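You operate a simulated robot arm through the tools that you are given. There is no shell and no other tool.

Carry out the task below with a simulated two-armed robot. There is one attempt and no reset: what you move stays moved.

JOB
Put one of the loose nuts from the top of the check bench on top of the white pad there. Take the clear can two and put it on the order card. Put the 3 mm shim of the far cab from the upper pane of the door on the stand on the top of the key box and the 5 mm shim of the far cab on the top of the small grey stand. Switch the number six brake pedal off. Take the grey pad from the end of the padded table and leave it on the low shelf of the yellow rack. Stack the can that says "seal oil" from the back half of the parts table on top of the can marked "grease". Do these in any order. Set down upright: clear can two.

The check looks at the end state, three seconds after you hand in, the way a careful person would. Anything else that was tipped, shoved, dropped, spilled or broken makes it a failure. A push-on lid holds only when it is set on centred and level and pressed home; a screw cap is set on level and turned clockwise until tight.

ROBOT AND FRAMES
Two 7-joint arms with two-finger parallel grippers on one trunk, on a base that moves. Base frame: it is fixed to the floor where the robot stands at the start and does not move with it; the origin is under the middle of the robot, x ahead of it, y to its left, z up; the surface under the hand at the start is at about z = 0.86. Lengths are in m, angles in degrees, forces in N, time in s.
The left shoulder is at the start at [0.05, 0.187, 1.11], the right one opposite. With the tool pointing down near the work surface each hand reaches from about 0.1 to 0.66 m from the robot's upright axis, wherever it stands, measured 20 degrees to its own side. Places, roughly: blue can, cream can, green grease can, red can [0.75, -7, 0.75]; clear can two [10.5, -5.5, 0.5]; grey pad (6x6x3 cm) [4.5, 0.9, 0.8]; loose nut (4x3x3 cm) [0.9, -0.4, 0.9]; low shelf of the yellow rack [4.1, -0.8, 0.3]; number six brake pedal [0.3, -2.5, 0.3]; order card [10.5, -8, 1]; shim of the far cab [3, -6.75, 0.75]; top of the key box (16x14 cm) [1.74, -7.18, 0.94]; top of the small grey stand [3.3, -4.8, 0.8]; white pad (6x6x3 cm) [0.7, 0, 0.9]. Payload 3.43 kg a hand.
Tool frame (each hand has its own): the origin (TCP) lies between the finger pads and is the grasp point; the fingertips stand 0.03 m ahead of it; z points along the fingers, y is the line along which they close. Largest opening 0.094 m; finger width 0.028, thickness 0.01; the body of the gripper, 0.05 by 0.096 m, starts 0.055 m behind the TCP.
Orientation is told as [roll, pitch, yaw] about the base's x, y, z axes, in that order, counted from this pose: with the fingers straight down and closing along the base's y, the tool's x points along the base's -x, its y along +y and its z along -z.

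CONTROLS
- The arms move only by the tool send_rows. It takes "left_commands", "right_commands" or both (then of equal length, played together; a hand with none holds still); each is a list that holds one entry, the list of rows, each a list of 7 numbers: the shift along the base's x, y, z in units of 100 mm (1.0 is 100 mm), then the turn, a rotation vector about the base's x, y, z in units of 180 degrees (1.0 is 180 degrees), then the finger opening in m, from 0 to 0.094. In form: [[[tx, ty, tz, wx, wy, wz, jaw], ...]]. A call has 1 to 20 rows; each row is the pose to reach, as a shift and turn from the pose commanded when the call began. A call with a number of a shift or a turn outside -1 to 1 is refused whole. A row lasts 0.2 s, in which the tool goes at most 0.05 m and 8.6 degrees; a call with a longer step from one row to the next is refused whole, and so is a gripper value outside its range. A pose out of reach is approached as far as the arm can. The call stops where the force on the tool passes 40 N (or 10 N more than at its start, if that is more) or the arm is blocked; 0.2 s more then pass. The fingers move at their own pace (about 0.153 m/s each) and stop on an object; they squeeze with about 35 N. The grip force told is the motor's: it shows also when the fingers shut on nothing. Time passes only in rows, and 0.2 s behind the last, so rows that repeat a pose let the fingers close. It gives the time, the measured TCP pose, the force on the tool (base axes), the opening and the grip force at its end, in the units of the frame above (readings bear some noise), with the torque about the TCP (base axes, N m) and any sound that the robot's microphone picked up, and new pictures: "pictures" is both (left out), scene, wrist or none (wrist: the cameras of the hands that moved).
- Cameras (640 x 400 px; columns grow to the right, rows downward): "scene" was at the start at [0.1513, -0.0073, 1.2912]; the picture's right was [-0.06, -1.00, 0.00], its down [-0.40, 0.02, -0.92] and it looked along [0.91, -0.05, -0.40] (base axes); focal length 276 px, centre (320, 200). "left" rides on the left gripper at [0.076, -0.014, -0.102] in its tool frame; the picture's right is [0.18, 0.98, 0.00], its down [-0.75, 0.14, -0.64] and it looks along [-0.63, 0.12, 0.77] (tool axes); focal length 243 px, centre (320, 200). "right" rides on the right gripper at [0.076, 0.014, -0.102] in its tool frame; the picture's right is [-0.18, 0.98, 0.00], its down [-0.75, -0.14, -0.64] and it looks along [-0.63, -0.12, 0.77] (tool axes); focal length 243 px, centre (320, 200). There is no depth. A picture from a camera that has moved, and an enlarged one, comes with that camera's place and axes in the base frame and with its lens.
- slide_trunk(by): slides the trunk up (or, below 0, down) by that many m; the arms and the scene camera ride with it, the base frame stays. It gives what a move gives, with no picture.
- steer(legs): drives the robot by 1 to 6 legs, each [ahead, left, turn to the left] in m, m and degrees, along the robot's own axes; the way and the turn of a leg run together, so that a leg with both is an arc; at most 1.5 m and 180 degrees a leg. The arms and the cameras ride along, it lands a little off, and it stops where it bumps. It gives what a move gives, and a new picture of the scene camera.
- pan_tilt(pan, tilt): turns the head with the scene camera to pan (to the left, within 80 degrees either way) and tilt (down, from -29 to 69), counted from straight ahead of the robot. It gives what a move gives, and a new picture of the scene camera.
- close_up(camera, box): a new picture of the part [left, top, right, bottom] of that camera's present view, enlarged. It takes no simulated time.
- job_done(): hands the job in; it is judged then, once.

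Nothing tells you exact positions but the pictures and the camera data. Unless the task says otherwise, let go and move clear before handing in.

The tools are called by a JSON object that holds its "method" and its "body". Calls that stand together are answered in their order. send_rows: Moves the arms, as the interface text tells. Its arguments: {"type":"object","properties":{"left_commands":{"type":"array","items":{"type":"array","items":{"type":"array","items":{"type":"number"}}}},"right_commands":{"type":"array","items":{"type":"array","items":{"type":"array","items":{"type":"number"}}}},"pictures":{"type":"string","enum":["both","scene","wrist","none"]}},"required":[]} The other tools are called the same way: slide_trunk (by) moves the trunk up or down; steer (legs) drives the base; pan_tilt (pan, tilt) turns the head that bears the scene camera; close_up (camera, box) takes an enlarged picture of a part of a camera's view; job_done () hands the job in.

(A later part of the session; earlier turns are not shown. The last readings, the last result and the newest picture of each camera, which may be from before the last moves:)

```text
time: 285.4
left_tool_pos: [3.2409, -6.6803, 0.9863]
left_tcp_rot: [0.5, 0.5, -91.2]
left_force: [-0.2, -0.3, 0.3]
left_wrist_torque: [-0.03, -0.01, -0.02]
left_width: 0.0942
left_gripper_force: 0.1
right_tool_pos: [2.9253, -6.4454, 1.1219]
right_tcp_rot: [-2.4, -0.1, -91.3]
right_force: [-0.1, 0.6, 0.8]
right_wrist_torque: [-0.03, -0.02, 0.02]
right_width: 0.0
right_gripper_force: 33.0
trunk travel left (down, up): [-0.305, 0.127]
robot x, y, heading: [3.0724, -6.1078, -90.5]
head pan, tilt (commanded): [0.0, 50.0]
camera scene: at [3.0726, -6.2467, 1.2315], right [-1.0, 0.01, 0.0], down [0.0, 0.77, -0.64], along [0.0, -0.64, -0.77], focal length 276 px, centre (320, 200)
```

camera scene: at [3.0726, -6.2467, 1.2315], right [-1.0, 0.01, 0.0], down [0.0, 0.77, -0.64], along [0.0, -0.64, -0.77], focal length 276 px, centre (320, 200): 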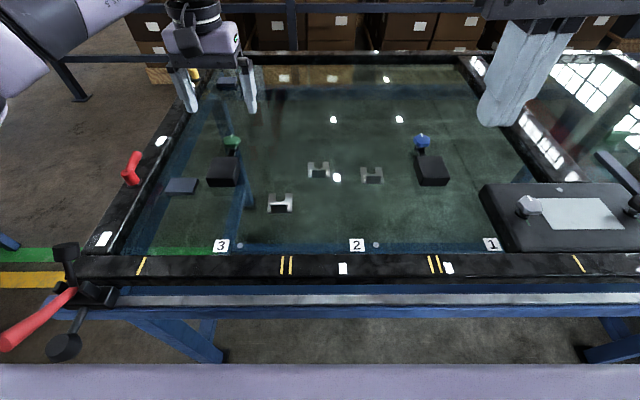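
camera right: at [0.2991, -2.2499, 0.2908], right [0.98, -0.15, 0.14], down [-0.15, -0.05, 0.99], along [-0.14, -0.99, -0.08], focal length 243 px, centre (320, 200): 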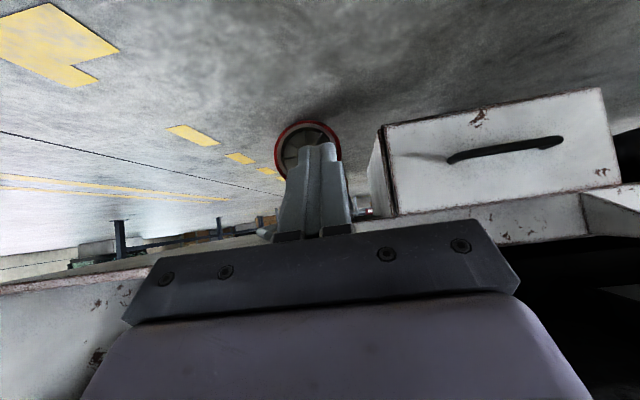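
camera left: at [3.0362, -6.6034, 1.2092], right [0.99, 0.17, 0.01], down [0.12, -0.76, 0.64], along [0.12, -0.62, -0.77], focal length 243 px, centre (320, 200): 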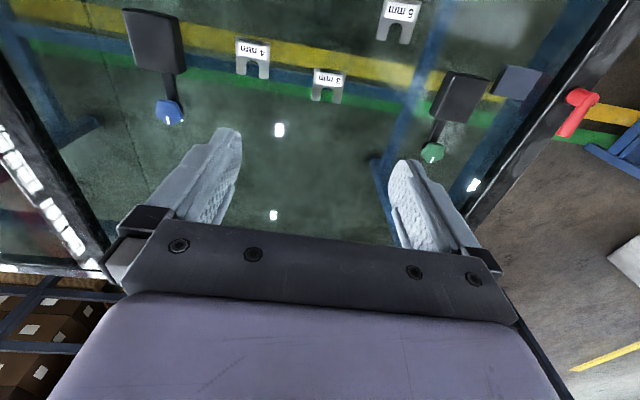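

First I'll pull the left hand back out of the way, then rotate and bring the right hand over the 3 mm shim.

{"method": "send_rows", "body": {"left_commands": [[[0.1, 0.1, 0.4, 0, 0, 0, 0.094], [0.2, 0.3, 0.8, 0, 0, 0, 0.094], [0.4, 0.6, 1.0, 0, 0, 0, 0.094], [0.7, 0.9, 1.0, 0, 0, 0, 0.094], [1.0, 1.0, 1.0, 0, 0, 0, 0.094]]], "pictures": "none"}}

{"method": "send_rows", "body": {"left_commands": [[[0.1, 0.3, 0.2, 0, 0, 0, 0.094], [0.2, 0.6, 0.4, 0, 0, 0, 0.094], [0.2, 0.9, 0.5, 0, 0, 0, 0.094]]], "pictures": "none"}}

{"method": "send_rows", "body": {"right_commands": [[[0.05, -0.05, 0, 0.0009, -0.0009, 0.0434, 0.05], [0.1, -0.1, 0, 0.0018, -0.0017, 0.0868, 0.05], [0.2, -0.2, 0, 0.0027, -0.0026, 0.1301, 0.05], [0.3, -0.3, 0, 0.0036, -0.0034, 0.1735, 0.05], [0.4, -0.4, 0, 0.0045, -0.0043, 0.2169, 0.05], [0.5, -0.5, 0, 0.0055, -0.0051, 0.2603, 0.05], [0.6, -0.6, 0, 0.0064, -0.006, 0.3036, 0.05], [0.7, -0.7, -0.1, 0.0073, -0.0068, 0.347, 0.05], [0.8, -0.8, -0.2, 0.0082, -0.0077, 0.3904, 0.05], [0.9, -0.9, -0.3, 0.0091, -0.0085, 0.4338, 0.05], [1.0, -1.0, -0.3, 0.01, -0.0094, 0.4771, 0.05], [1.0, -1.0, -0.3, 0.0109, -0.0102, 0.5205, 0.05], [1.0, -1.0, -0.3, 0.0109, -0.0102, 0.5205, 0.05]]], "pictures": "both"}}

```text
time: 286.6
left_tool_pos: [3.3382, -6.5805, 1.0872]
left_tcp_rot: [0.6, 0.7, -91.2]
left_force: [0.8, 0.1, -0.2]
left_wrist_torque: [-0.01, -0.02, 0.02]
left_width: 0.094
left_gripper_force: 0.0
right_tool_pos: [2.927, -6.4459, 1.1216]
right_tcp_rot: [-2.3, -0.1, -91.3]
right_force: [0.2, 0.1, -0.1]
right_wrist_torque: [0.0, -0.04, 0.0]
right_width: 0.0
right_gripper_force: 33.2
trunk travel left (down, up): [-0.305, 0.127]
robot x, y, heading: [3.0706, -6.11, -90.5]
head pan, tilt (commanded): [0.0, 50.0]
```

```text
time: 287.4
left_tool_pos: [3.3596, -6.4915, 1.1377]
left_tcp_rot: [0.6, 0.6, -91.1]
left_force: [0.1, -0.8, -0.6]
left_wrist_torque: [0.0, 0.03, 0.03]
left_width: 0.0939
left_gripper_force: 0.1
right_tool_pos: [2.9261, -6.4452, 1.1223]
right_tcp_rot: [-2.5, 0.0, -91.3]
right_force: [-0.4, -1.1, -0.8]
right_wrist_torque: [0.01, 0.02, 0.02]
right_width: 0.0
right_gripper_force: 32.6
trunk travel left (down, up): [-0.305, 0.127]
robot x, y, heading: [3.0727, -6.1121, -90.4]
head pan, tilt (commanded): [0.0, 50.0]
```

```text
time: 290.2
left_tool_pos: [3.3597, -6.4903, 1.139]
left_tcp_rot: [0.6, 0.6, -91.2]
left_force: [0.3, 0.3, -0.1]
left_wrist_torque: [0.0, -0.03, 0.02]
left_width: 0.0938
left_gripper_force: 0.0
right_tool_pos: [3.0429, -6.4251, 1.0716]
right_tcp_rot: [0.0, 0.0, 2.4]
right_force: [0.2, 0.5, 0.2]
right_wrist_torque: [-0.01, 0.04, 0.03]
right_width: 0.0498
right_gripper_force: 0.1
right hand out of reach, approached as far as the arm can: row 9, 10, 11, 12, 13
trunk travel left (down, up): [-0.305, 0.127]
robot x, y, heading: [3.0739, -6.1105, -90.3]
head pan, tilt (commanded): [0.0, 50.0]
camera scene: at [3.0725, -6.2467, 1.2315], right [-1.0, 0.01, 0.0], down [0.0, 0.77, -0.64], along [0.0, -0.64, -0.77], focal length 276 px, centre (320, 200)
camera right: at [2.9661, -6.4126, 1.1745], right [0.14, 0.99, 0.0], down [0.76, -0.11, 0.64], along [0.64, -0.09, -0.77], focal length 243 px, centre (320, 200)
```

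scene: 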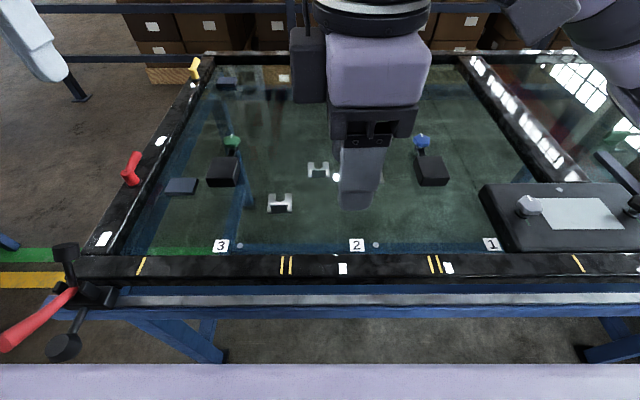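
right: 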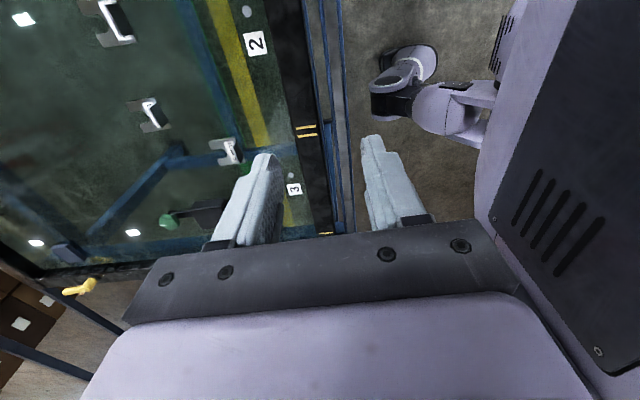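

The arm can't reach with this wrist direction. I'll rotate the hand the other way (by -180°) instead.

{"method": "send_rows", "body": {"right_commands": [[[-0.1, 0.3, 0, 0, 0, -0.0434, 0.05], [-0.2, 0.6, 0, 0, 0, -0.0868, 0.05], [-0.3, 0.8, 0, 0, 0, -0.1301, 0.05], [-0.4, 0.9, 0, 0, 0, -0.1735, 0.05], [-0.5, 0.9, 0, 0, 0, -0.2169, 0.05], [-0.5, 0.9, 0, 0, 0, -0.2603, 0.05], [-0.5, 0.9, 0, 0, 0, -0.3036, 0.05], [-0.5, 0.9, 0, 0, 0, -0.347, 0.05], [-0.5, 0.9, 0, 0, 0, -0.3904, 0.05], [-0.5, 0.9, 0, 0, 0, -0.4338, 0.05], [-0.5, 0.9, 0, 0, 0, -0.4771, 0.05], [-0.5, 0.9, 0, 0, 0, -0.5205, 0.05]]], "pictures": "none"}}

{"method": "send_rows", "body": {"right_commands": [[[0, 0, 0, 0, 0, -0.0434, 0.05], [0, 0, 0, 0, 0, -0.0868, 0.05], [0, -0.1, 0, 0, 0, -0.1301, 0.05], [0, -0.2, 0, 0, 0, -0.1735, 0.05], [0, -0.3, 0, 0, 0, -0.2169, 0.05], [0, -0.4, 0, 0, 0, -0.2603, 0.05], [0, -0.5, 0, 0, 0, -0.3036, 0.05], [0, -0.6, 0, 0, 0, -0.347, 0.05], [0, -0.7, 0, 0, 0, -0.3904, 0.05], [0, -0.8, 0, 0, 0, -0.4338, 0.05], [0, -0.9, 0, 0, 0, -0.4795, 0.05], [0, -0.9, 0, 0, 0, -0.4795, 0.05]]], "pictures": "both"}}

```text
time: 291.9
left_tool_pos: [3.3595, -6.4927, 1.1384]
left_tcp_rot: [0.6, 0.7, -91.2]
left_force: [0.1, -0.1, 0.0]
left_wrist_torque: [-0.02, 0.02, -0.03]
left_width: 0.094
left_gripper_force: 0.0
right_tool_pos: [2.9916, -6.3392, 1.0734]
right_tcp_rot: [-0.1, 0.2, -51.6]
right_force: [0.2, -1.4, 0.2]
right_wrist_torque: [0.19, 0.07, 0.03]
right_width: 0.05
right_gripper_force: 0.0
trunk travel left (down, up): [-0.305, 0.127]
robot x, y, heading: [3.0719, -6.111, -90.0]
head pan, tilt (commanded): [0.0, 50.0]
stopped in row 8 (right hand): the force on the tool passed its limit at 53 N (the readings are from after the stop); the commanded pose is now the measured one
```

```text
time: 292.3
left_tool_pos: [3.3602, -6.4926, 1.139]
left_tcp_rot: [0.7, 0.6, -91.2]
left_force: [0.5, -0.4, 0.9]
left_wrist_torque: [0.03, 0.03, 0.02]
left_width: 0.0938
left_gripper_force: 0.1
right_tool_pos: [2.991, -6.341, 1.0752]
right_tcp_rot: [-0.1, 0.3, -57.6]
right_force: [0.6, -1.9, 2.1]
right_wrist_torque: [0.22, 0.03, 0.03]
right_width: 0.0499
right_gripper_force: 0.0
trunk travel left (down, up): [-0.305, 0.127]
robot x, y, heading: [3.0755, -6.1047, -90.3]
head pan, tilt (commanded): [0.0, 50.0]
stopped in row 2 (right hand): the force on the tool passed its limit at 46 N (the readings are from after the stop); the commanded pose is now the measured one
camera scene: at [3.0726, -6.2467, 1.2315], right [-1.0, 0.01, 0.0], down [0.0, 0.77, -0.64], along [0.0, -0.64, -0.77], focal length 276 px, centre (320, 200)
camera right: at [2.9628, -6.2673, 1.1784], right [0.93, 0.37, 0.0], down [0.29, -0.71, 0.64], along [0.23, -0.59, -0.77], focal length 243 px, centre (320, 200)
```

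scene: 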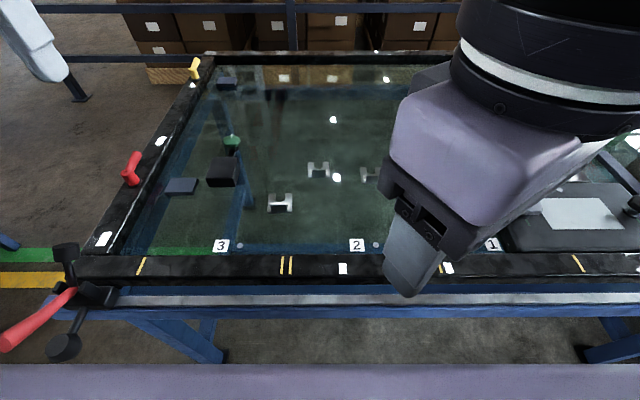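
right: 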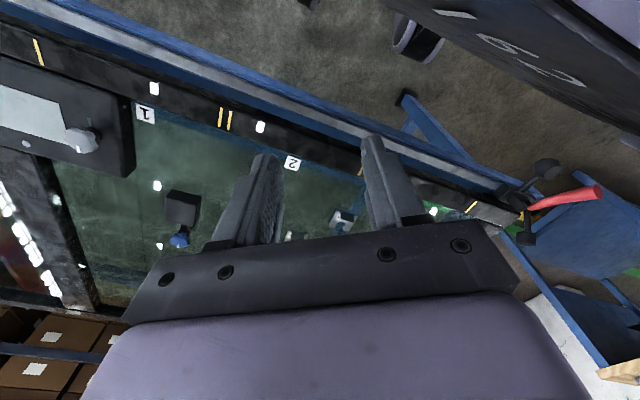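

The hand's camera touched my own chest. I'll move the hand forward first and then continue the rotation.

{"method": "send_rows", "body": {"right_commands": [[[0, -0.4, 0, 0, 0, 0, 0.05], [0, -0.8, 0, 0, 0, 0, 0.05], [-0.2, -1.0, 0, 0, 0, -0.02, 0.05], [-0.3, -1.0, 0, 0, 0, -0.06, 0.05], [-0.3, -1.0, 0, 0, 0, -0.1, 0.05], [-0.3, -1.0, 0, 0, 0, -0.14, 0.05], [-0.3, -1.0, 0, 0, 0, -0.185, 0.05]]], "pictures": "none"}}

{"method": "send_rows", "body": {"right_commands": [[[0, -0.1, 0, 0, 0, -0.0434, 0.05], [0, -0.2, 0, 0, 0, -0.0868, 0.05], [0, -0.2, 0, 0, 0, -0.1301, 0.05], [0, -0.3, 0, 0, 0, -0.1735, 0.05], [0, -0.3, 0, 0, 0, -0.2169, 0.05], [0, -0.4, 0, 0, 0, -0.2603, 0.05], [0, -0.5, 0, 0, 0, -0.3036, 0.05], [0, -0.6, 0, 0, 0, -0.347, 0.05], [0, -0.7, 0, 0, 0, -0.3904, 0.05], [0, -0.8, 0, 0, 0, -0.4338, 0.05], [0, -0.9, 0, 0, 0, -0.4795, 0.05], [0, -0.9, 0, 0, 0, -0.4795, 0.05]]], "pictures": "both"}}

```text
time: 293.9
left_tool_pos: [3.3606, -6.4923, 1.1391]
left_tcp_rot: [0.7, 0.7, -91.2]
left_force: [-0.1, 0.5, 0.4]
left_wrist_torque: [-0.02, 0.0, -0.02]
left_width: 0.0938
left_gripper_force: 0.1
right_tool_pos: [2.9619, -6.4412, 1.0757]
right_tcp_rot: [-0.1, 0.4, -91.1]
right_force: [0.3, 0.0, 0.7]
right_wrist_torque: [0.03, -0.01, 0.0]
right_width: 0.0502
right_gripper_force: 0.0
trunk travel left (down, up): [-0.305, 0.127]
robot x, y, heading: [3.0708, -6.1098, -90.3]
head pan, tilt (commanded): [0.0, 50.0]
```

```text
time: 296.5
left_tool_pos: [3.36, -6.4925, 1.1399]
left_tcp_rot: [0.7, 0.6, -91.2]
left_force: [0.1, -0.3, 0.2]
left_wrist_torque: [0.02, 0.02, 0.0]
left_width: 0.0938
left_gripper_force: 0.0
right_tool_pos: [2.9607, -6.5309, 1.0751]
right_tcp_rot: [-0.1, 0.4, -177.5]
right_force: [-0.2, -0.1, -0.3]
right_wrist_torque: [-0.02, -0.01, 0.01]
right_width: 0.0504
right_gripper_force: 0.0
trunk travel left (down, up): [-0.305, 0.127]
robot x, y, heading: [3.0685, -6.111, -90.6]
head pan, tilt (commanded): [0.0, 50.0]
camera scene: at [3.0726, -6.2466, 1.2315], right [-1.0, 0.01, 0.0], down [0.0, 0.77, -0.64], along [0.0, -0.64, -0.77], focal length 276 px, centre (320, 200)
camera right: at [3.037, -6.54, 1.1784], right [-0.14, -0.99, 0.0], down [-0.76, 0.11, 0.64], along [-0.63, 0.09, -0.77], focal length 243 px, centre (320, 200)
```

scene: 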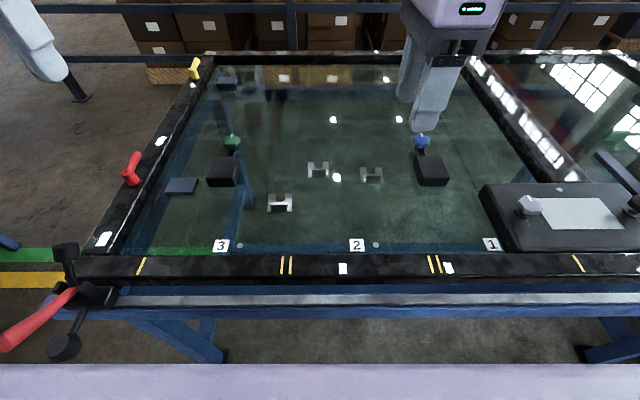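
right: 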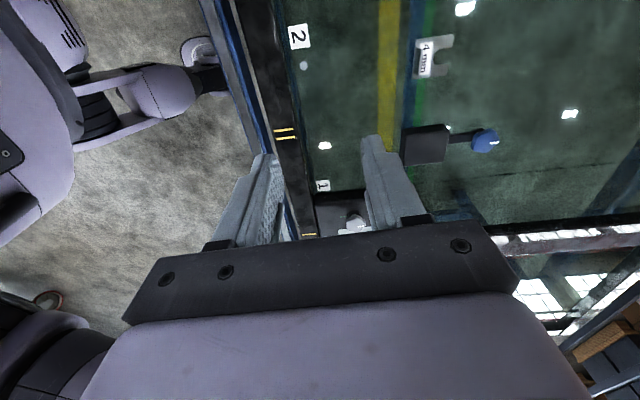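

{"method": "close_up", "body": {"camera": "scene", "box": [260, 150, 340, 220]}}

```text
5.71 times, centred on (300, 185) of scene
camera zoom: at [3.0726, -6.2466, 1.2315], right [-1.0, 0.01, 0.0], down [0.0, 0.77, -0.64], along [0.0, -0.64, -0.77], focal length 1575 px, centre (434, 286)
```

zoom: 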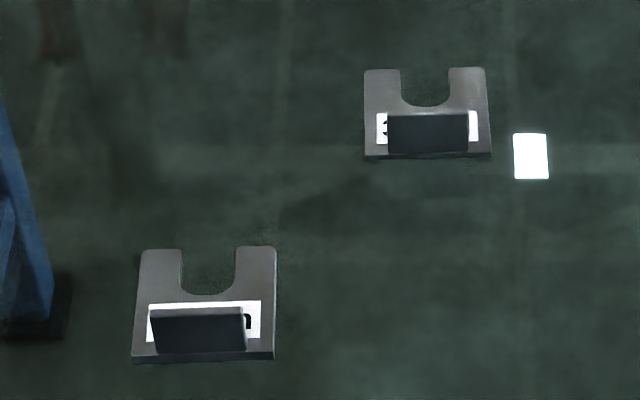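

{"method": "send_rows", "body": {"right_commands": [[[0.3, -0.3, -0.1, 0, 0, 0, 0.05], [0.6, -0.6, -0.2, 0, 0, 0, 0.05], [0.9, -0.9, -0.3, 0, 0, 0, 0.05], [1.0, -1.0, -0.5, 0, 0, 0, 0.05]]], "pictures": "none"}}

{"method": "send_rows", "body": {"right_commands": [[[0.13, -0.3, -0.2, 0, 0, 0, 0.05], [0.13, -0.47, -0.6, 0, 0, 0, 0.05], [0.13, -0.47, -1.0, 0, 0, 0, 0.05], [0.13, -0.47, -1.0, 0, 0, 0, 0.05]]], "pictures": "both"}}

{"method": "close_up", "body": {"camera": "scene", "box": [260, 110, 380, 220]}}

```text
time: 297.5
left_tool_pos: [3.3594, -6.4922, 1.1383]
left_tcp_rot: [0.6, 0.7, -91.2]
left_force: [-0.8, 0.1, 0.6]
left_wrist_torque: [0.03, -0.01, -0.01]
left_width: 0.094
left_gripper_force: 0.0
right_tool_pos: [3.0629, -6.6298, 1.0242]
right_tcp_rot: [-0.1, 0.3, -177.2]
right_force: [0.9, 0.5, 0.2]
right_wrist_torque: [0.01, -0.01, 0.0]
right_width: 0.05
right_gripper_force: 0.1
trunk travel left (down, up): [-0.305, 0.127]
robot x, y, heading: [3.0733, -6.109, -90.3]
head pan, tilt (commanded): [0.0, 50.0]
```

```text
time: 298.5
left_tool_pos: [3.3599, -6.4919, 1.1376]
left_tcp_rot: [0.6, 0.6, -91.2]
left_force: [0.2, -0.1, 0.0]
left_wrist_torque: [0.02, 0.02, 0.03]
left_width: 0.0938
left_gripper_force: 0.1
right_tool_pos: [3.0748, -6.6773, 0.9247]
right_tcp_rot: [-0.1, 0.3, -177.1]
right_force: [0.4, 0.1, -0.3]
right_wrist_torque: [0.0, 0.05, 0.01]
right_width: 0.0501
right_gripper_force: 0.0
trunk travel left (down, up): [-0.305, 0.127]
robot x, y, heading: [3.0692, -6.109, -90.1]
head pan, tilt (commanded): [0.0, 50.0]
camera scene: at [3.0726, -6.2466, 1.2315], right [-1.0, 0.01, 0.0], down [0.0, 0.77, -0.64], along [0.0, -0.64, -0.77], focal length 276 px, centre (320, 200)
camera right: at [3.1513, -6.6867, 1.0282], right [-0.14, -0.99, 0.0], down [-0.76, 0.1, 0.64], along [-0.63, 0.09, -0.77], focal length 243 px, centre (320, 200)
```

scene: 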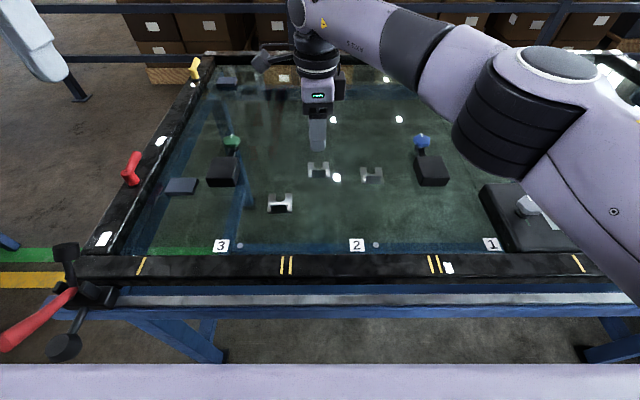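
right: 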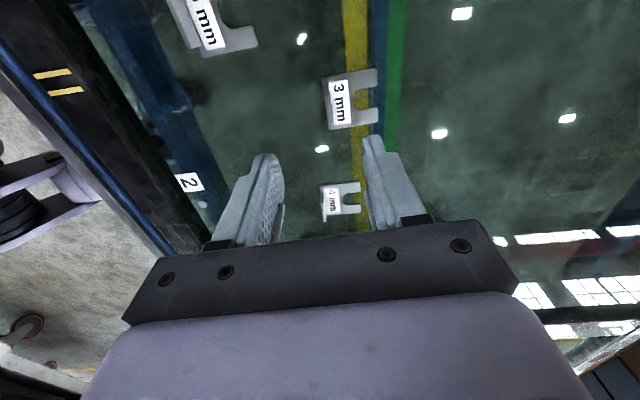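

```text
3.64 times, centred on (320, 165) of scene
camera zoom: at [3.0726, -6.2466, 1.2315], right [-1.0, 0.01, 0.0], down [0.0, 0.77, -0.64], along [0.0, -0.64, -0.77], focal length 1002 px, centre (320, 327)
```

zoom: 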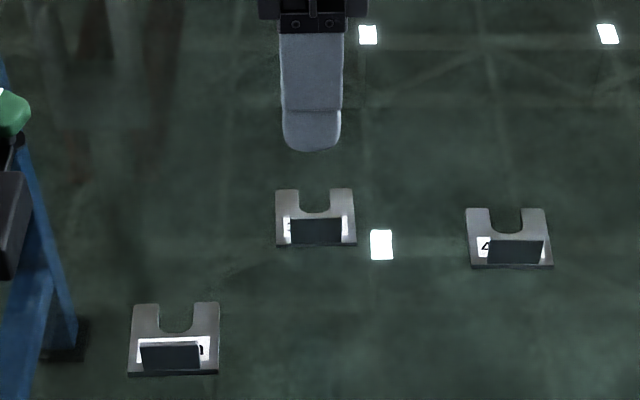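

{"method": "send_rows", "body": {"right_commands": [[[0, -0.03, -0.4, 0, 0, 0, 0.04], [0, -0.03, -0.7, 0, 0, 0, 0.04], [0, -0.03, -0.8, 0, 0, 0, 0.04], [0, -0.03, -0.8, 0, 0, 0, 0.04]]], "pictures": "wrist"}}

{"method": "close_up", "body": {"camera": "scene", "box": [280, 130, 360, 190]}}

{"method": "close_up", "body": {"camera": "right", "box": [240, 120, 400, 230]}}

```text
time: 299.5
left_tool_pos: [3.3596, -6.4914, 1.1386]
left_tcp_rot: [0.5, 0.6, -91.2]
left_force: [0.5, -0.4, -0.1]
left_wrist_torque: [0.0, -0.01, -0.01]
left_width: 0.094
left_gripper_force: 0.1
right_tool_pos: [3.076, -6.6777, 0.8434]
right_tcp_rot: [-0.1, 0.3, -177.2]
right_force: [0.1, 0.4, -0.3]
right_wrist_torque: [-0.01, 0.05, -0.03]
right_width: 0.0403
right_gripper_force: 0.0
trunk travel left (down, up): [-0.305, 0.127]
robot x, y, heading: [3.0707, -6.1104, -90.5]
head pan, tilt (commanded): [0.0, 50.0]
camera right: at [3.1513, -6.6878, 0.9476], right [-0.14, -0.99, 0.0], down [-0.76, 0.1, 0.64], along [-0.63, 0.09, -0.77], focal length 243 px, centre (320, 200)
```

right: 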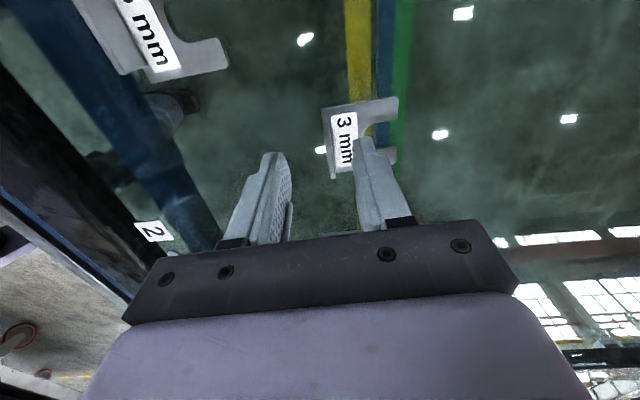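

```text
6.67 times, centred on (320, 160) of scene
camera zoom: at [3.0726, -6.2467, 1.2315], right [-1.0, 0.01, 0.0], down [0.0, 0.77, -0.64], along [0.0, -0.64, -0.77], focal length 1838 px, centre (320, 467)
```

zoom: 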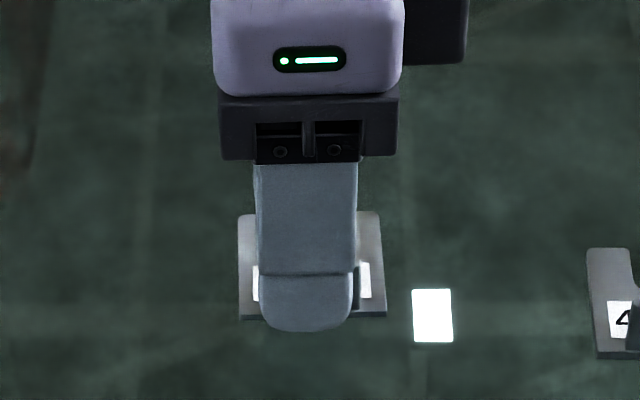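

```text
3.64 times, centred on (320, 175) of right
camera zoom: at [3.1513, -6.6878, 0.9476], right [-0.14, -0.99, 0.0], down [-0.76, 0.1, 0.64], along [-0.63, 0.09, -0.77], focal length 882 px, centre (320, 291)
```

zoom: 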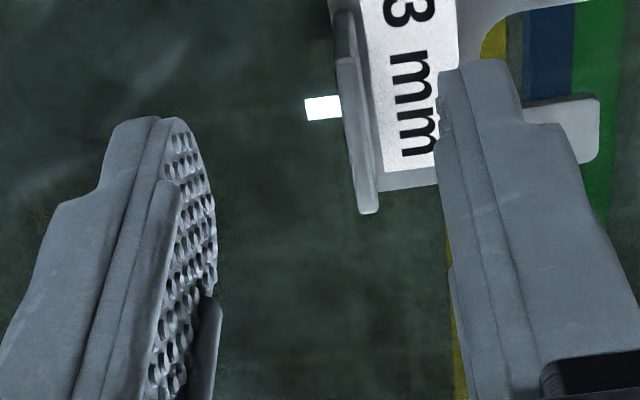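

{"method": "send_rows", "body": {"right_commands": [[[0, -0.02, -0.06, 0, 0, 0, 0.04], [0, -0.02, -0.12, 0, 0, 0, 0.04], [0, -0.02, -0.12, 0, 0, 0, 0.04]]], "pictures": "none"}}

{"method": "close_up", "body": {"camera": "right", "box": [240, 120, 400, 230]}}

{"method": "close_up", "body": {"camera": "scene", "box": [280, 130, 360, 190]}}

```text
time: 300.3
left_tool_pos: [3.3606, -6.492, 1.1403]
left_tcp_rot: [0.6, 0.7, -91.2]
left_force: [0.0, -0.6, 1.2]
left_wrist_torque: [-0.02, 0.03, -0.01]
left_width: 0.094
left_gripper_force: 0.0
right_tool_pos: [3.0746, -6.6824, 0.8327]
right_tcp_rot: [-0.1, 0.4, -177.3]
right_force: [0.8, 0.3, 0.5]
right_wrist_torque: [0.01, 0.02, -0.01]
right_width: 0.0397
right_gripper_force: 0.2
trunk travel left (down, up): [-0.305, 0.127]
robot x, y, heading: [3.0748, -6.1076, -90.3]
head pan, tilt (commanded): [0.0, 50.0]
```

```text
3.64 times, centred on (320, 175) of right
camera zoom: at [3.1507, -6.6909, 0.9361], right [-0.14, -0.99, 0.0], down [-0.76, 0.1, 0.64], along [-0.63, 0.09, -0.77], focal length 882 px, centre (320, 291)
```

zoom: 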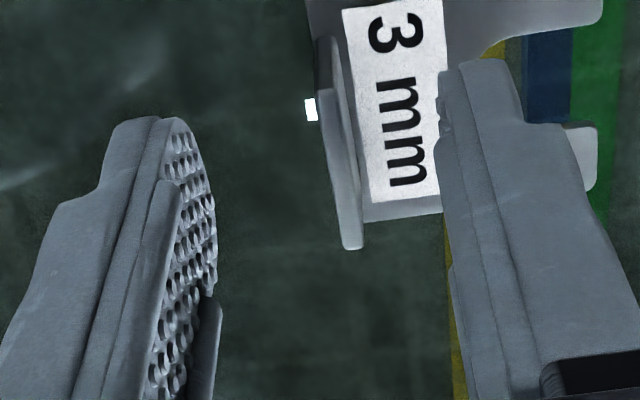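

```text
6.67 times, centred on (320, 160) of scene
camera zoom: at [3.0726, -6.2467, 1.2315], right [-1.0, 0.01, 0.0], down [0.0, 0.77, -0.64], along [0.0, -0.64, -0.77], focal length 1838 px, centre (320, 467)
```

zoom: 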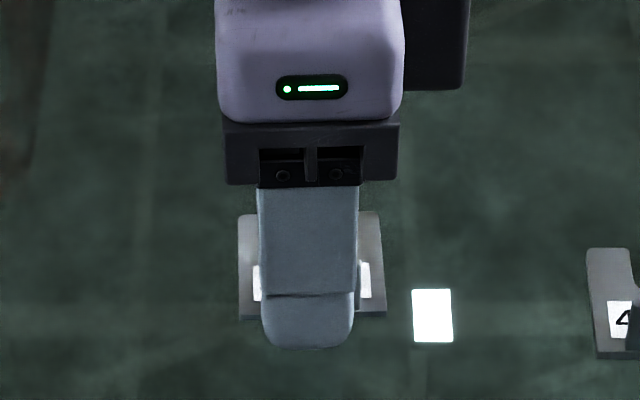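

{"method": "send_rows", "body": {"right_commands": [[[0, 0, -0.03, 0, 0, 0, 0.04], [0, 0, -0.03, 0, 0, 0, 0.04], [0, 0, -0.03, 0, 0, 0, 0.02], [0, 0, -0.03, 0, 0, 0, 0.0], [0, 0, -0.03, 0, 0, 0, 0.0], [0, 0, -0.03, 0, 0, 0, 0.0]]], "pictures": "none"}}

{"method": "close_up", "body": {"camera": "right", "box": [240, 120, 400, 230]}}

{"method": "close_up", "body": {"camera": "scene", "box": [280, 130, 360, 190]}}

```text
time: 301.7
left_tool_pos: [3.3596, -6.4914, 1.1385]
left_tcp_rot: [0.6, 0.6, -91.3]
left_force: [-0.3, 0.4, -0.4]
left_wrist_torque: [-0.02, 0.05, -0.04]
left_width: 0.0937
left_gripper_force: 0.0
right_tool_pos: [3.0741, -6.682, 0.8301]
right_tcp_rot: [-0.1, 0.3, -177.4]
right_force: [-0.2, -0.2, 0.3]
right_wrist_torque: [0.03, -0.01, -0.01]
right_width: 0.0028
right_gripper_force: 34.7
trunk travel left (down, up): [-0.305, 0.127]
robot x, y, heading: [3.0742, -6.11, -90.4]
head pan, tilt (commanded): [0.0, 50.0]
```

```text
3.64 times, centred on (320, 175) of right
camera zoom: at [3.1506, -6.6909, 0.9332], right [-0.14, -0.99, 0.0], down [-0.76, 0.1, 0.64], along [-0.63, 0.09, -0.77], focal length 882 px, centre (320, 291)
```

zoom: 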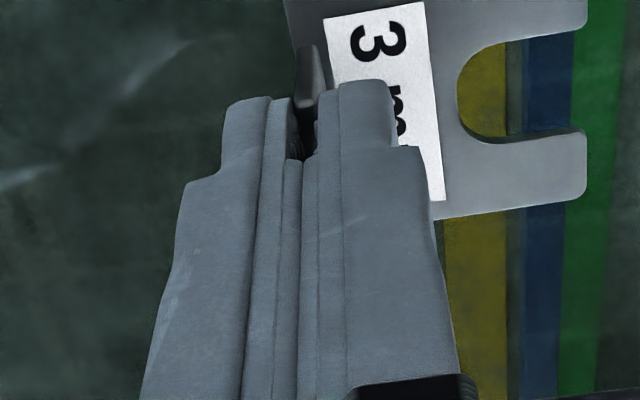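

```text
6.67 times, centred on (320, 160) of scene
camera zoom: at [3.0726, -6.2467, 1.2315], right [-1.0, 0.01, 0.0], down [0.0, 0.77, -0.64], along [0.0, -0.64, -0.77], focal length 1838 px, centre (320, 467)
```

zoom: 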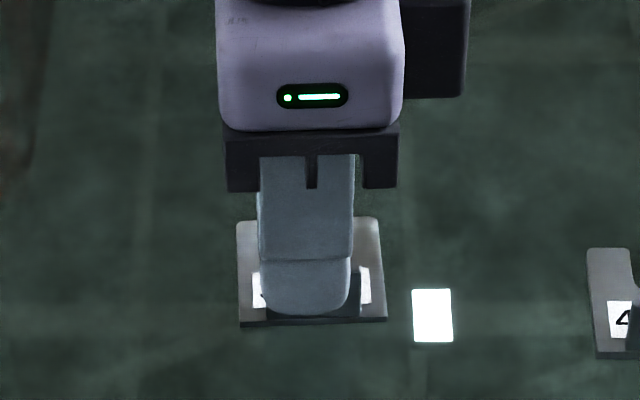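

The tab is gripped (2.8 mm thick). I'll lift gently and check it.

{"method": "send_rows", "body": {"right_commands": [[[0, 0, 0.15, 0, 0, 0, 0.0], [0, 0, 0.5, 0, 0, 0, 0.0], [0, 0, 0.9, 0, 0, 0, 0.0], [0, 0, 1.0, 0, 0, 0, 0.0]]], "pictures": "both"}}

```text
time: 302.7
left_tool_pos: [3.3598, -6.4914, 1.1388]
left_tcp_rot: [0.7, 0.6, -91.2]
left_force: [-0.4, -1.4, 0.1]
left_wrist_torque: [0.0, 0.0, 0.02]
left_width: 0.0939
left_gripper_force: 0.0
right_tool_pos: [3.0729, -6.6826, 0.9299]
right_tcp_rot: [-0.2, 0.4, -177.4]
right_force: [0.8, -0.5, -0.3]
right_wrist_torque: [-0.01, 0.03, 0.01]
right_width: 0.0031
right_gripper_force: 34.8
trunk travel left (down, up): [-0.305, 0.127]
robot x, y, heading: [3.076, -6.1084, -90.3]
head pan, tilt (commanded): [0.0, 50.0]
camera scene: at [3.0726, -6.2467, 1.2315], right [-1.0, 0.01, 0.0], down [0.0, 0.77, -0.64], along [0.0, -0.64, -0.77], focal length 276 px, centre (320, 200)
camera right: at [3.1502, -6.6914, 1.0327], right [-0.14, -0.99, 0.0], down [-0.76, 0.1, 0.64], along [-0.63, 0.09, -0.77], focal length 243 px, centre (320, 200)
```

scene: 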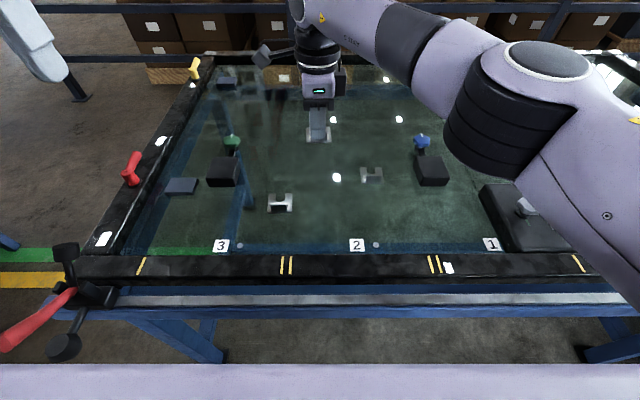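
right: 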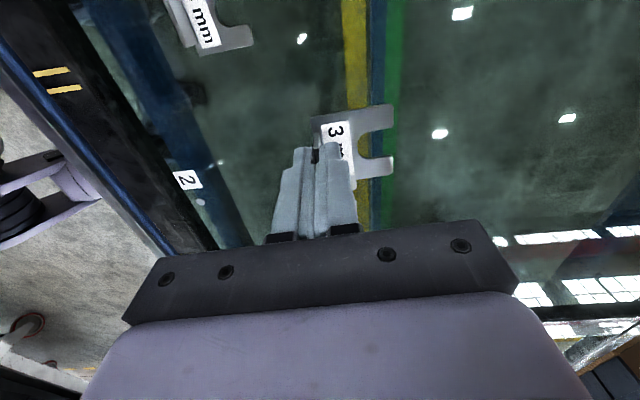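

I have the 3 mm shim. I'll retract the right hand to the right, then prepare the left hand for the 5 mm shim.

{"method": "send_rows", "body": {"right_commands": [[[0, 0, 0.45, 0, 0, 0, 0.0], [-0.2, 0.1, 0.85, 0, 0, 0, 0.0], [-0.5, 0.3, 1.0, 0, 0, 0, 0.0], [-0.8, 0.6, 1.0, 0, 0, 0, 0.0], [-1.0, 1.0, 1.0, 0, 0, 0, 0.0]]], "pictures": "none"}}

{"method": "send_rows", "body": {"right_commands": [[[-0.4, 0.2, 0.2, 0, 0, 0, 0.0], [-0.8, 0.4, 0.4, 0, 0, 0, 0.0], [-1.0, 0.6, 0.6, 0, 0, 0, 0.0], [-1.0, 0.6, 0.6, 0, 0, 0, 0.0]]], "pictures": "none"}}

{"method": "send_rows", "body": {"left_commands": [[[-0.2, -0.05, -0.1, 0, 0, 0.0434, 0.05], [-0.4, -0.1, -0.2, 0, 0, 0.0868, 0.05], [-0.6, -0.2, -0.3, 0, 0, 0.1301, 0.05], [-0.8, -0.25, -0.4, 0, 0, 0.1735, 0.05], [-1.0, -0.3, -0.5, 0, 0, 0.2169, 0.05], [-1.0, -0.4, -0.5, 0, 0, 0.2603, 0.05], [-1.0, -0.5, -0.5, 0, 0, 0.3036, 0.05], [-1.0, -0.6, -0.5, 0, 0, 0.347, 0.05], [-1.0, -0.6, -0.5, 0, 0, 0.3904, 0.05], [-1.0, -0.6, -0.5, 0, 0, 0.4338, 0.05], [-1.0, -0.6, -0.5, 0, 0, 0.4771, 0.05], [-1.0, -0.6, -0.5, 0, 0, 0.52, 0.05], [-1.0, -0.6, -0.5, 0, 0, 0.52, 0.05]]], "pictures": "both"}}

```text
time: 303.9
left_tool_pos: [3.3592, -6.492, 1.1388]
left_tcp_rot: [0.6, 0.6, -91.2]
left_force: [-0.4, -0.2, -1.2]
left_wrist_torque: [0.0, -0.01, 0.0]
left_width: 0.0938
left_gripper_force: 0.1
right_tool_pos: [2.9749, -6.582, 1.0298]
right_tcp_rot: [0.0, 0.3, -177.3]
right_force: [0.4, -0.7, -1.9]
right_wrist_torque: [-0.03, -0.03, 0.01]
right_width: 0.0031
right_gripper_force: 35.3
trunk travel left (down, up): [-0.305, 0.127]
robot x, y, heading: [3.0727, -6.1092, -90.2]
head pan, tilt (commanded): [0.0, 50.0]
```

```text
time: 304.9
left_tool_pos: [3.3603, -6.4931, 1.1389]
left_tcp_rot: [0.6, 0.6, -91.1]
left_force: [0.5, -0.4, 0.0]
left_wrist_torque: [0.0, 0.01, 0.05]
left_width: 0.0943
left_gripper_force: 0.0
right_tool_pos: [2.8772, -6.5204, 1.0893]
right_tcp_rot: [0.0, 0.2, -177.2]
right_force: [-0.3, 0.7, -0.2]
right_wrist_torque: [-0.02, -0.01, 0.03]
right_width: 0.0031
right_gripper_force: 35.5
trunk travel left (down, up): [-0.305, 0.127]
robot x, y, heading: [3.0761, -6.1098, -90.0]
head pan, tilt (commanded): [0.0, 50.0]
```

```text
time: 307.7
left_tool_pos: [3.26, -6.5509, 1.089]
left_tcp_rot: [0.5, 0.7, 2.6]
left_force: [-0.2, 0.6, -1.0]
left_wrist_torque: [-0.03, 0.0, 0.0]
left_width: 0.0498
left_gripper_force: 0.1
right_tool_pos: [2.8774, -6.5199, 1.0873]
right_tcp_rot: [0.0, 0.2, -177.4]
right_force: [0.3, -0.6, -0.4]
right_wrist_torque: [0.02, 0.03, 0.03]
right_width: 0.0028
right_gripper_force: 34.6
trunk travel left (down, up): [-0.305, 0.127]
robot x, y, heading: [3.0752, -6.1066, -90.3]
head pan, tilt (commanded): [0.0, 50.0]
camera scene: at [3.0726, -6.2467, 1.2315], right [-1.0, 0.01, 0.0], down [0.0, 0.77, -0.64], along [0.0, -0.64, -0.77], focal length 276 px, centre (320, 200)
camera left: at [3.1853, -6.5689, 1.1918], right [-0.23, 0.97, 0.01], down [0.75, 0.17, 0.64], along [0.62, 0.15, -0.77], focal length 243 px, centre (320, 200)
```

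scene: 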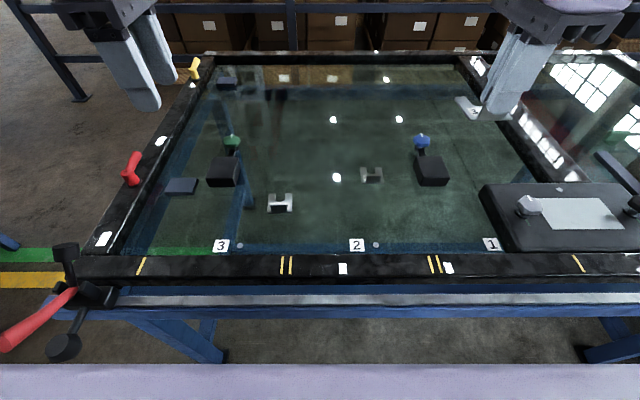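
left: 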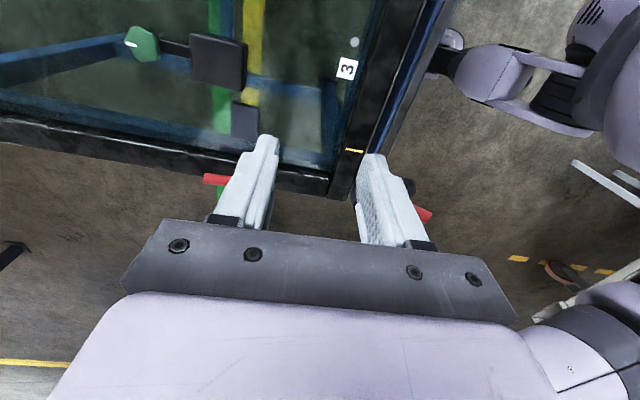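

{"method": "send_rows", "body": {"left_commands": [[[-0.4, -0.1, -0.1, 0, 0, 0, 0.05], [-0.8, -0.2, -0.2, 0, 0, 0, 0.05], [-1.0, -0.3, -0.5, 0, 0, 0, 0.05], [-1.0, -0.3, -0.9, 0, 0, 0, 0.05]]], "pictures": "none"}}

{"method": "send_rows", "body": {"left_commands": [[[-0.07, 0.0, -0.3, 0, 0, 0, 0.05], [-0.07, 0.0, -0.7, 0, 0, 0, 0.05], [-0.07, 0.0, -0.7, 0, 0, 0, 0.05]]], "pictures": "both"}}

```text
time: 308.7
left_tool_pos: [3.1598, -6.5803, 0.9971]
left_tcp_rot: [0.6, 0.5, 2.4]
left_force: [0.7, 0.5, 0.5]
left_wrist_torque: [-0.01, -0.01, -0.06]
left_width: 0.0502
left_gripper_force: 0.1
right_tool_pos: [2.8761, -6.5205, 1.0884]
right_tcp_rot: [0.0, 0.3, -177.3]
right_force: [0.6, -0.1, -1.7]
right_wrist_torque: [0.01, 0.01, 0.0]
right_width: 0.0031
right_gripper_force: 34.4
trunk travel left (down, up): [-0.305, 0.127]
robot x, y, heading: [3.0729, -6.1109, -90.2]
head pan, tilt (commanded): [0.0, 50.0]
```

```text
time: 309.5
left_tool_pos: [3.1513, -6.5798, 0.9298]
left_tcp_rot: [0.5, 0.7, 2.5]
left_force: [-0.7, 0.9, -0.5]
left_wrist_torque: [0.03, 0.01, 0.02]
left_width: 0.0501
left_gripper_force: 0.0
right_tool_pos: [2.8765, -6.52, 1.0886]
right_tcp_rot: [-0.1, 0.3, -177.4]
right_force: [0.4, 0.1, -0.8]
right_wrist_torque: [0.0, 0.01, 0.02]
right_width: 0.0028
right_gripper_force: 35.1
trunk travel left (down, up): [-0.305, 0.127]
robot x, y, heading: [3.0725, -6.1108, -90.3]
head pan, tilt (commanded): [0.0, 50.0]
camera scene: at [3.0725, -6.2467, 1.2315], right [-1.0, 0.01, 0.0], down [0.0, 0.77, -0.64], along [0.0, -0.64, -0.77], focal length 276 px, centre (320, 200)
camera left: at [3.0762, -6.5978, 1.0328], right [-0.23, 0.97, 0.01], down [0.75, 0.17, 0.64], along [0.62, 0.15, -0.77], focal length 243 px, centre (320, 200)
```

scene: 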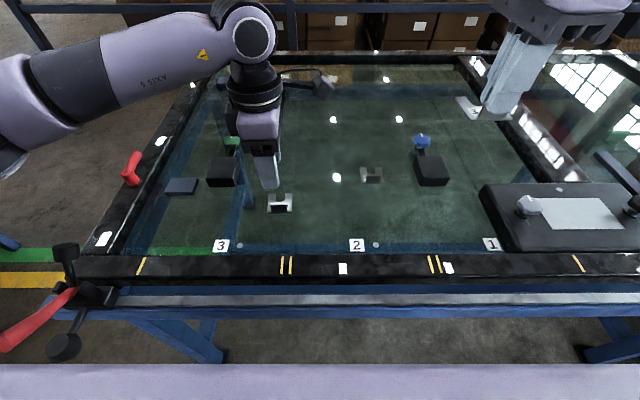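
left: 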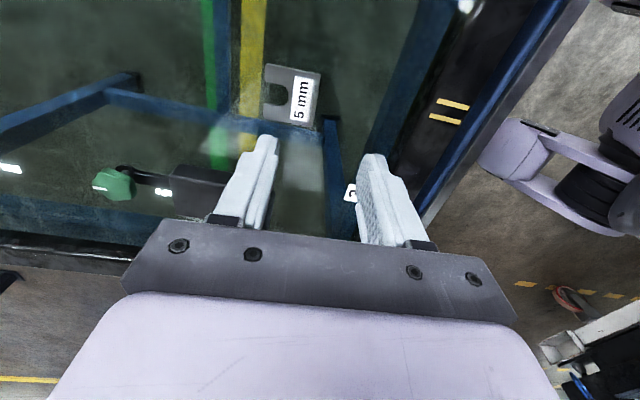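

{"method": "close_up", "body": {"camera": "left", "box": [240, 55, 380, 150]}}

```text
4.21 times, centred on (310, 102) of left
camera zoom: at [3.0762, -6.5978, 1.0328], right [-0.23, 0.97, 0.01], down [0.75, 0.17, 0.64], along [0.62, 0.15, -0.77], focal length 1022 px, centre (362, 610)
```

zoom: 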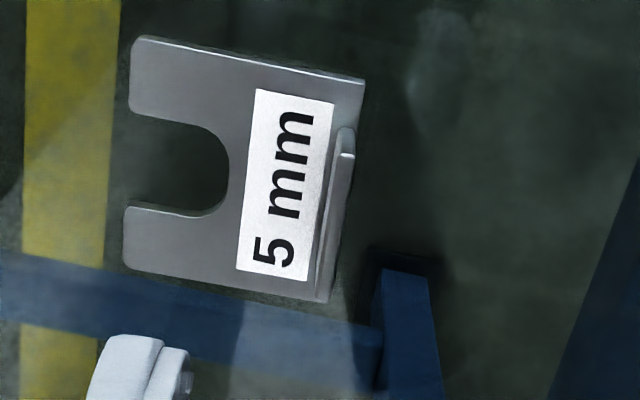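

{"method": "send_rows", "body": {"left_commands": [[[0, -0.05, -0.4, 0, 0, 0, 0.04], [0, -0.05, -0.7, 0, 0, 0, 0.04], [0, -0.05, -0.85, 0, 0, 0, 0.04], [0, -0.05, -0.85, 0, 0, 0, 0.04]]], "pictures": "none"}}

{"method": "close_up", "body": {"camera": "left", "box": [240, 110, 400, 220]}}

{"method": "close_up", "body": {"camera": "scene", "box": [240, 160, 320, 220]}}

```text
time: 310.5
left_tool_pos: [3.1544, -6.5874, 0.8437]
left_tcp_rot: [0.5, 0.5, 2.4]
left_force: [0.6, 1.5, 0.2]
left_wrist_torque: [-0.01, -0.02, 0.0]
left_width: 0.04
left_gripper_force: 0.0
right_tool_pos: [2.877, -6.5207, 1.0882]
right_tcp_rot: [-0.1, 0.3, -177.3]
right_force: [-0.7, -1.1, -1.1]
right_wrist_torque: [0.05, 0.04, 0.02]
right_width: 0.003
right_gripper_force: 34.7
trunk travel left (down, up): [-0.305, 0.127]
robot x, y, heading: [3.0736, -6.1077, -90.3]
head pan, tilt (commanded): [0.0, 50.0]
```

```text
3.64 times, centred on (320, 165) of left
camera zoom: at [3.0789, -6.6041, 0.9469], right [-0.23, 0.97, 0.01], down [0.75, 0.17, 0.64], along [0.62, 0.15, -0.77], focal length 882 px, centre (320, 327)
```

zoom: 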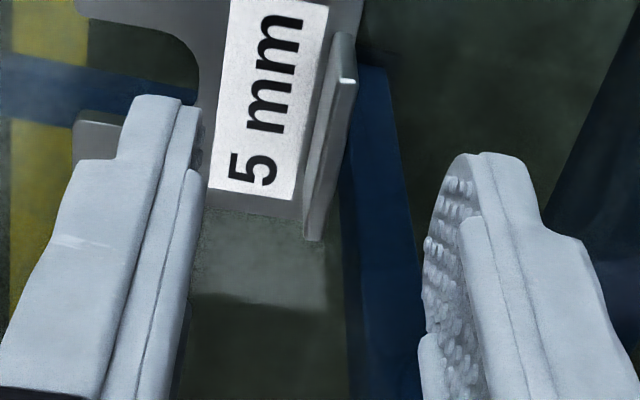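

```text
6.67 times, centred on (280, 190) of scene
camera zoom: at [3.0726, -6.2467, 1.2315], right [-1.0, 0.01, 0.0], down [0.0, 0.77, -0.64], along [0.0, -0.64, -0.77], focal length 1838 px, centre (587, 267)
```

zoom: 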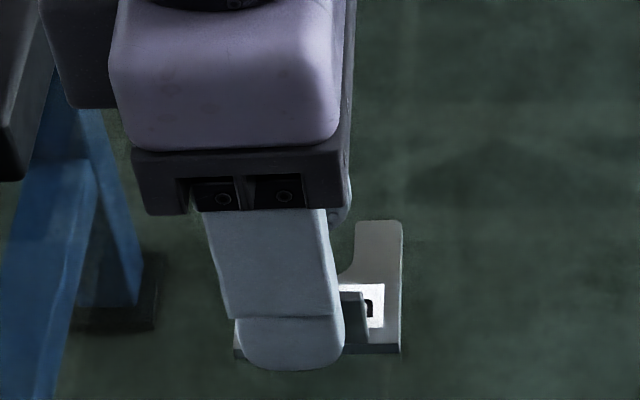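

{"method": "send_rows", "body": {"left_commands": [[[0, 0.01, -0.06, 0, 0, 0, 0.04], [0, 0.01, -0.11, 0, 0, 0, 0.04], [0, 0.01, -0.12, 0, 0, 0, 0.04], [0, 0.01, -0.12, 0, 0, 0, 0.02], [0, 0.01, -0.12, 0, 0, 0, 0.0], [0, 0.01, -0.12, 0, 0, 0, 0.0], [0, 0.01, -0.12, 0, 0, 0, 0.0]]], "pictures": "none"}}

{"method": "close_up", "body": {"camera": "left", "box": [240, 110, 400, 220]}}

```text
time: 312.1
left_tool_pos: [3.1529, -6.5841, 0.8312]
left_tcp_rot: [0.6, 0.6, 2.4]
left_force: [-0.4, -0.3, 2.0]
left_wrist_torque: [-0.12, 0.04, -0.05]
left_width: 0.0032
left_gripper_force: 35.3
right_tool_pos: [2.8767, -6.5202, 1.0884]
right_tcp_rot: [-0.1, 0.3, -177.3]
right_force: [-0.4, -0.2, 0.3]
right_wrist_torque: [0.0, -0.02, -0.03]
right_width: 0.0029
right_gripper_force: 34.6
trunk travel left (down, up): [-0.305, 0.127]
robot x, y, heading: [3.0725, -6.1114, -90.3]
head pan, tilt (commanded): [0.0, 50.0]
```

```text
3.64 times, centred on (320, 165) of left
camera zoom: at [3.0789, -6.6029, 0.935], right [-0.23, 0.97, 0.01], down [0.75, 0.17, 0.64], along [0.62, 0.15, -0.77], focal length 882 px, centre (320, 327)
```

zoom: 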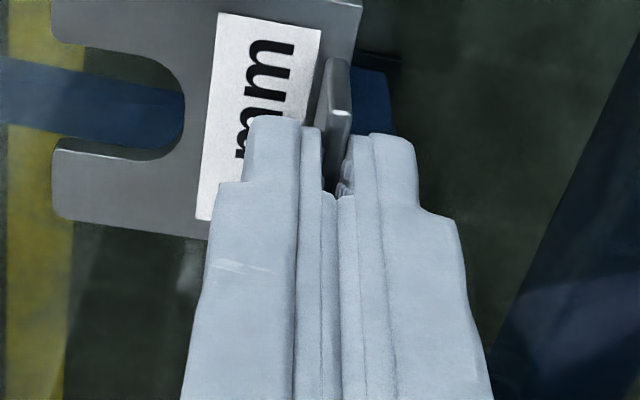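

The 5 mm shim's tab is gripped too. I'll lift it.

{"method": "send_rows", "body": {"left_commands": [[[0, 0, 0.15, 0, 0, 0, 0.0], [0, 0, 0.5, 0, 0, 0, 0.0], [0, 0, 0.9, 0, 0, 0, 0.0], [0, 0, 1.0, 0, 0, 0, 0.0]]], "pictures": "none"}}

{"method": "send_rows", "body": {"left_commands": [[[0, 0, 0.45, 0, 0, 0, 0.0], [0.2, 0, 0.9, 0, 0, 0, 0.0], [0.6, 0, 1.0, 0, 0, 0, 0.0], [1.0, 0.1, 1.0, 0, 0, 0, 0.0], [1.0, 0.1, 1.0, 0, 0, 0, 0.0]]], "pictures": "both"}}

```text
time: 313.1
left_tool_pos: [3.1533, -6.5847, 0.9306]
left_tcp_rot: [0.5, 0.5, 2.4]
left_force: [0.0, 0.9, -0.9]
left_wrist_torque: [0.02, -0.01, 0.0]
left_width: 0.003
left_gripper_force: 35.2
right_tool_pos: [2.8772, -6.5203, 1.0887]
right_tcp_rot: [-0.1, 0.3, -177.3]
right_force: [-0.4, 0.2, -0.7]
right_wrist_torque: [0.02, 0.0, 0.01]
right_width: 0.0027
right_gripper_force: 34.6
trunk travel left (down, up): [-0.305, 0.127]
robot x, y, heading: [3.0712, -6.1133, -90.1]
head pan, tilt (commanded): [0.0, 50.0]
```

```text
time: 314.3
left_tool_pos: [3.2544, -6.5757, 1.0306]
left_tcp_rot: [0.6, 0.6, 2.4]
left_force: [0.2, 0.9, -1.4]
left_wrist_torque: [0.06, 0.03, -0.02]
left_width: 0.0031
left_gripper_force: 34.7
right_tool_pos: [2.8751, -6.5207, 1.0874]
right_tcp_rot: [-0.1, 0.4, -177.3]
right_force: [-0.2, 0.7, -1.7]
right_wrist_torque: [0.06, 0.02, -0.05]
right_width: 0.0029
right_gripper_force: 34.5
trunk travel left (down, up): [-0.305, 0.127]
robot x, y, heading: [3.0689, -6.1102, -90.4]
head pan, tilt (commanded): [0.0, 50.0]
camera scene: at [3.0724, -6.2468, 1.2315], right [-1.0, 0.01, 0.0], down [0.0, 0.77, -0.64], along [0.0, -0.64, -0.77], focal length 276 px, centre (320, 200)
camera left: at [3.1789, -6.5931, 1.1342], right [-0.22, 0.97, 0.01], down [0.75, 0.17, 0.64], along [0.62, 0.15, -0.77], focal length 243 px, centre (320, 200)
```

scene: 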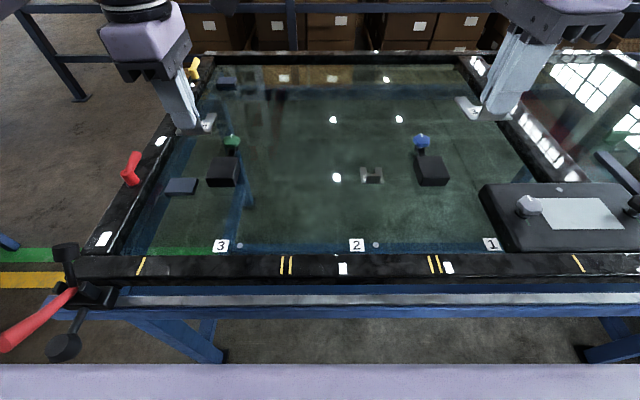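
left: 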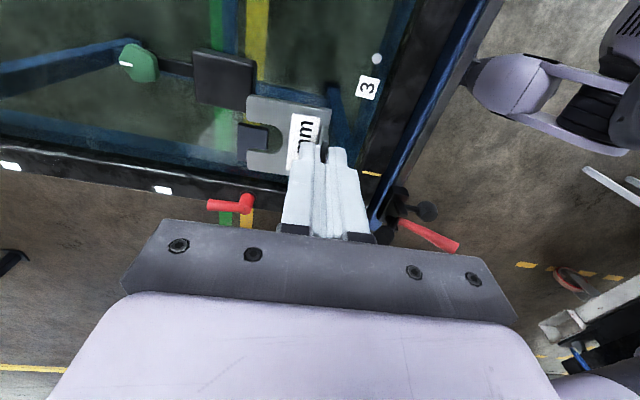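

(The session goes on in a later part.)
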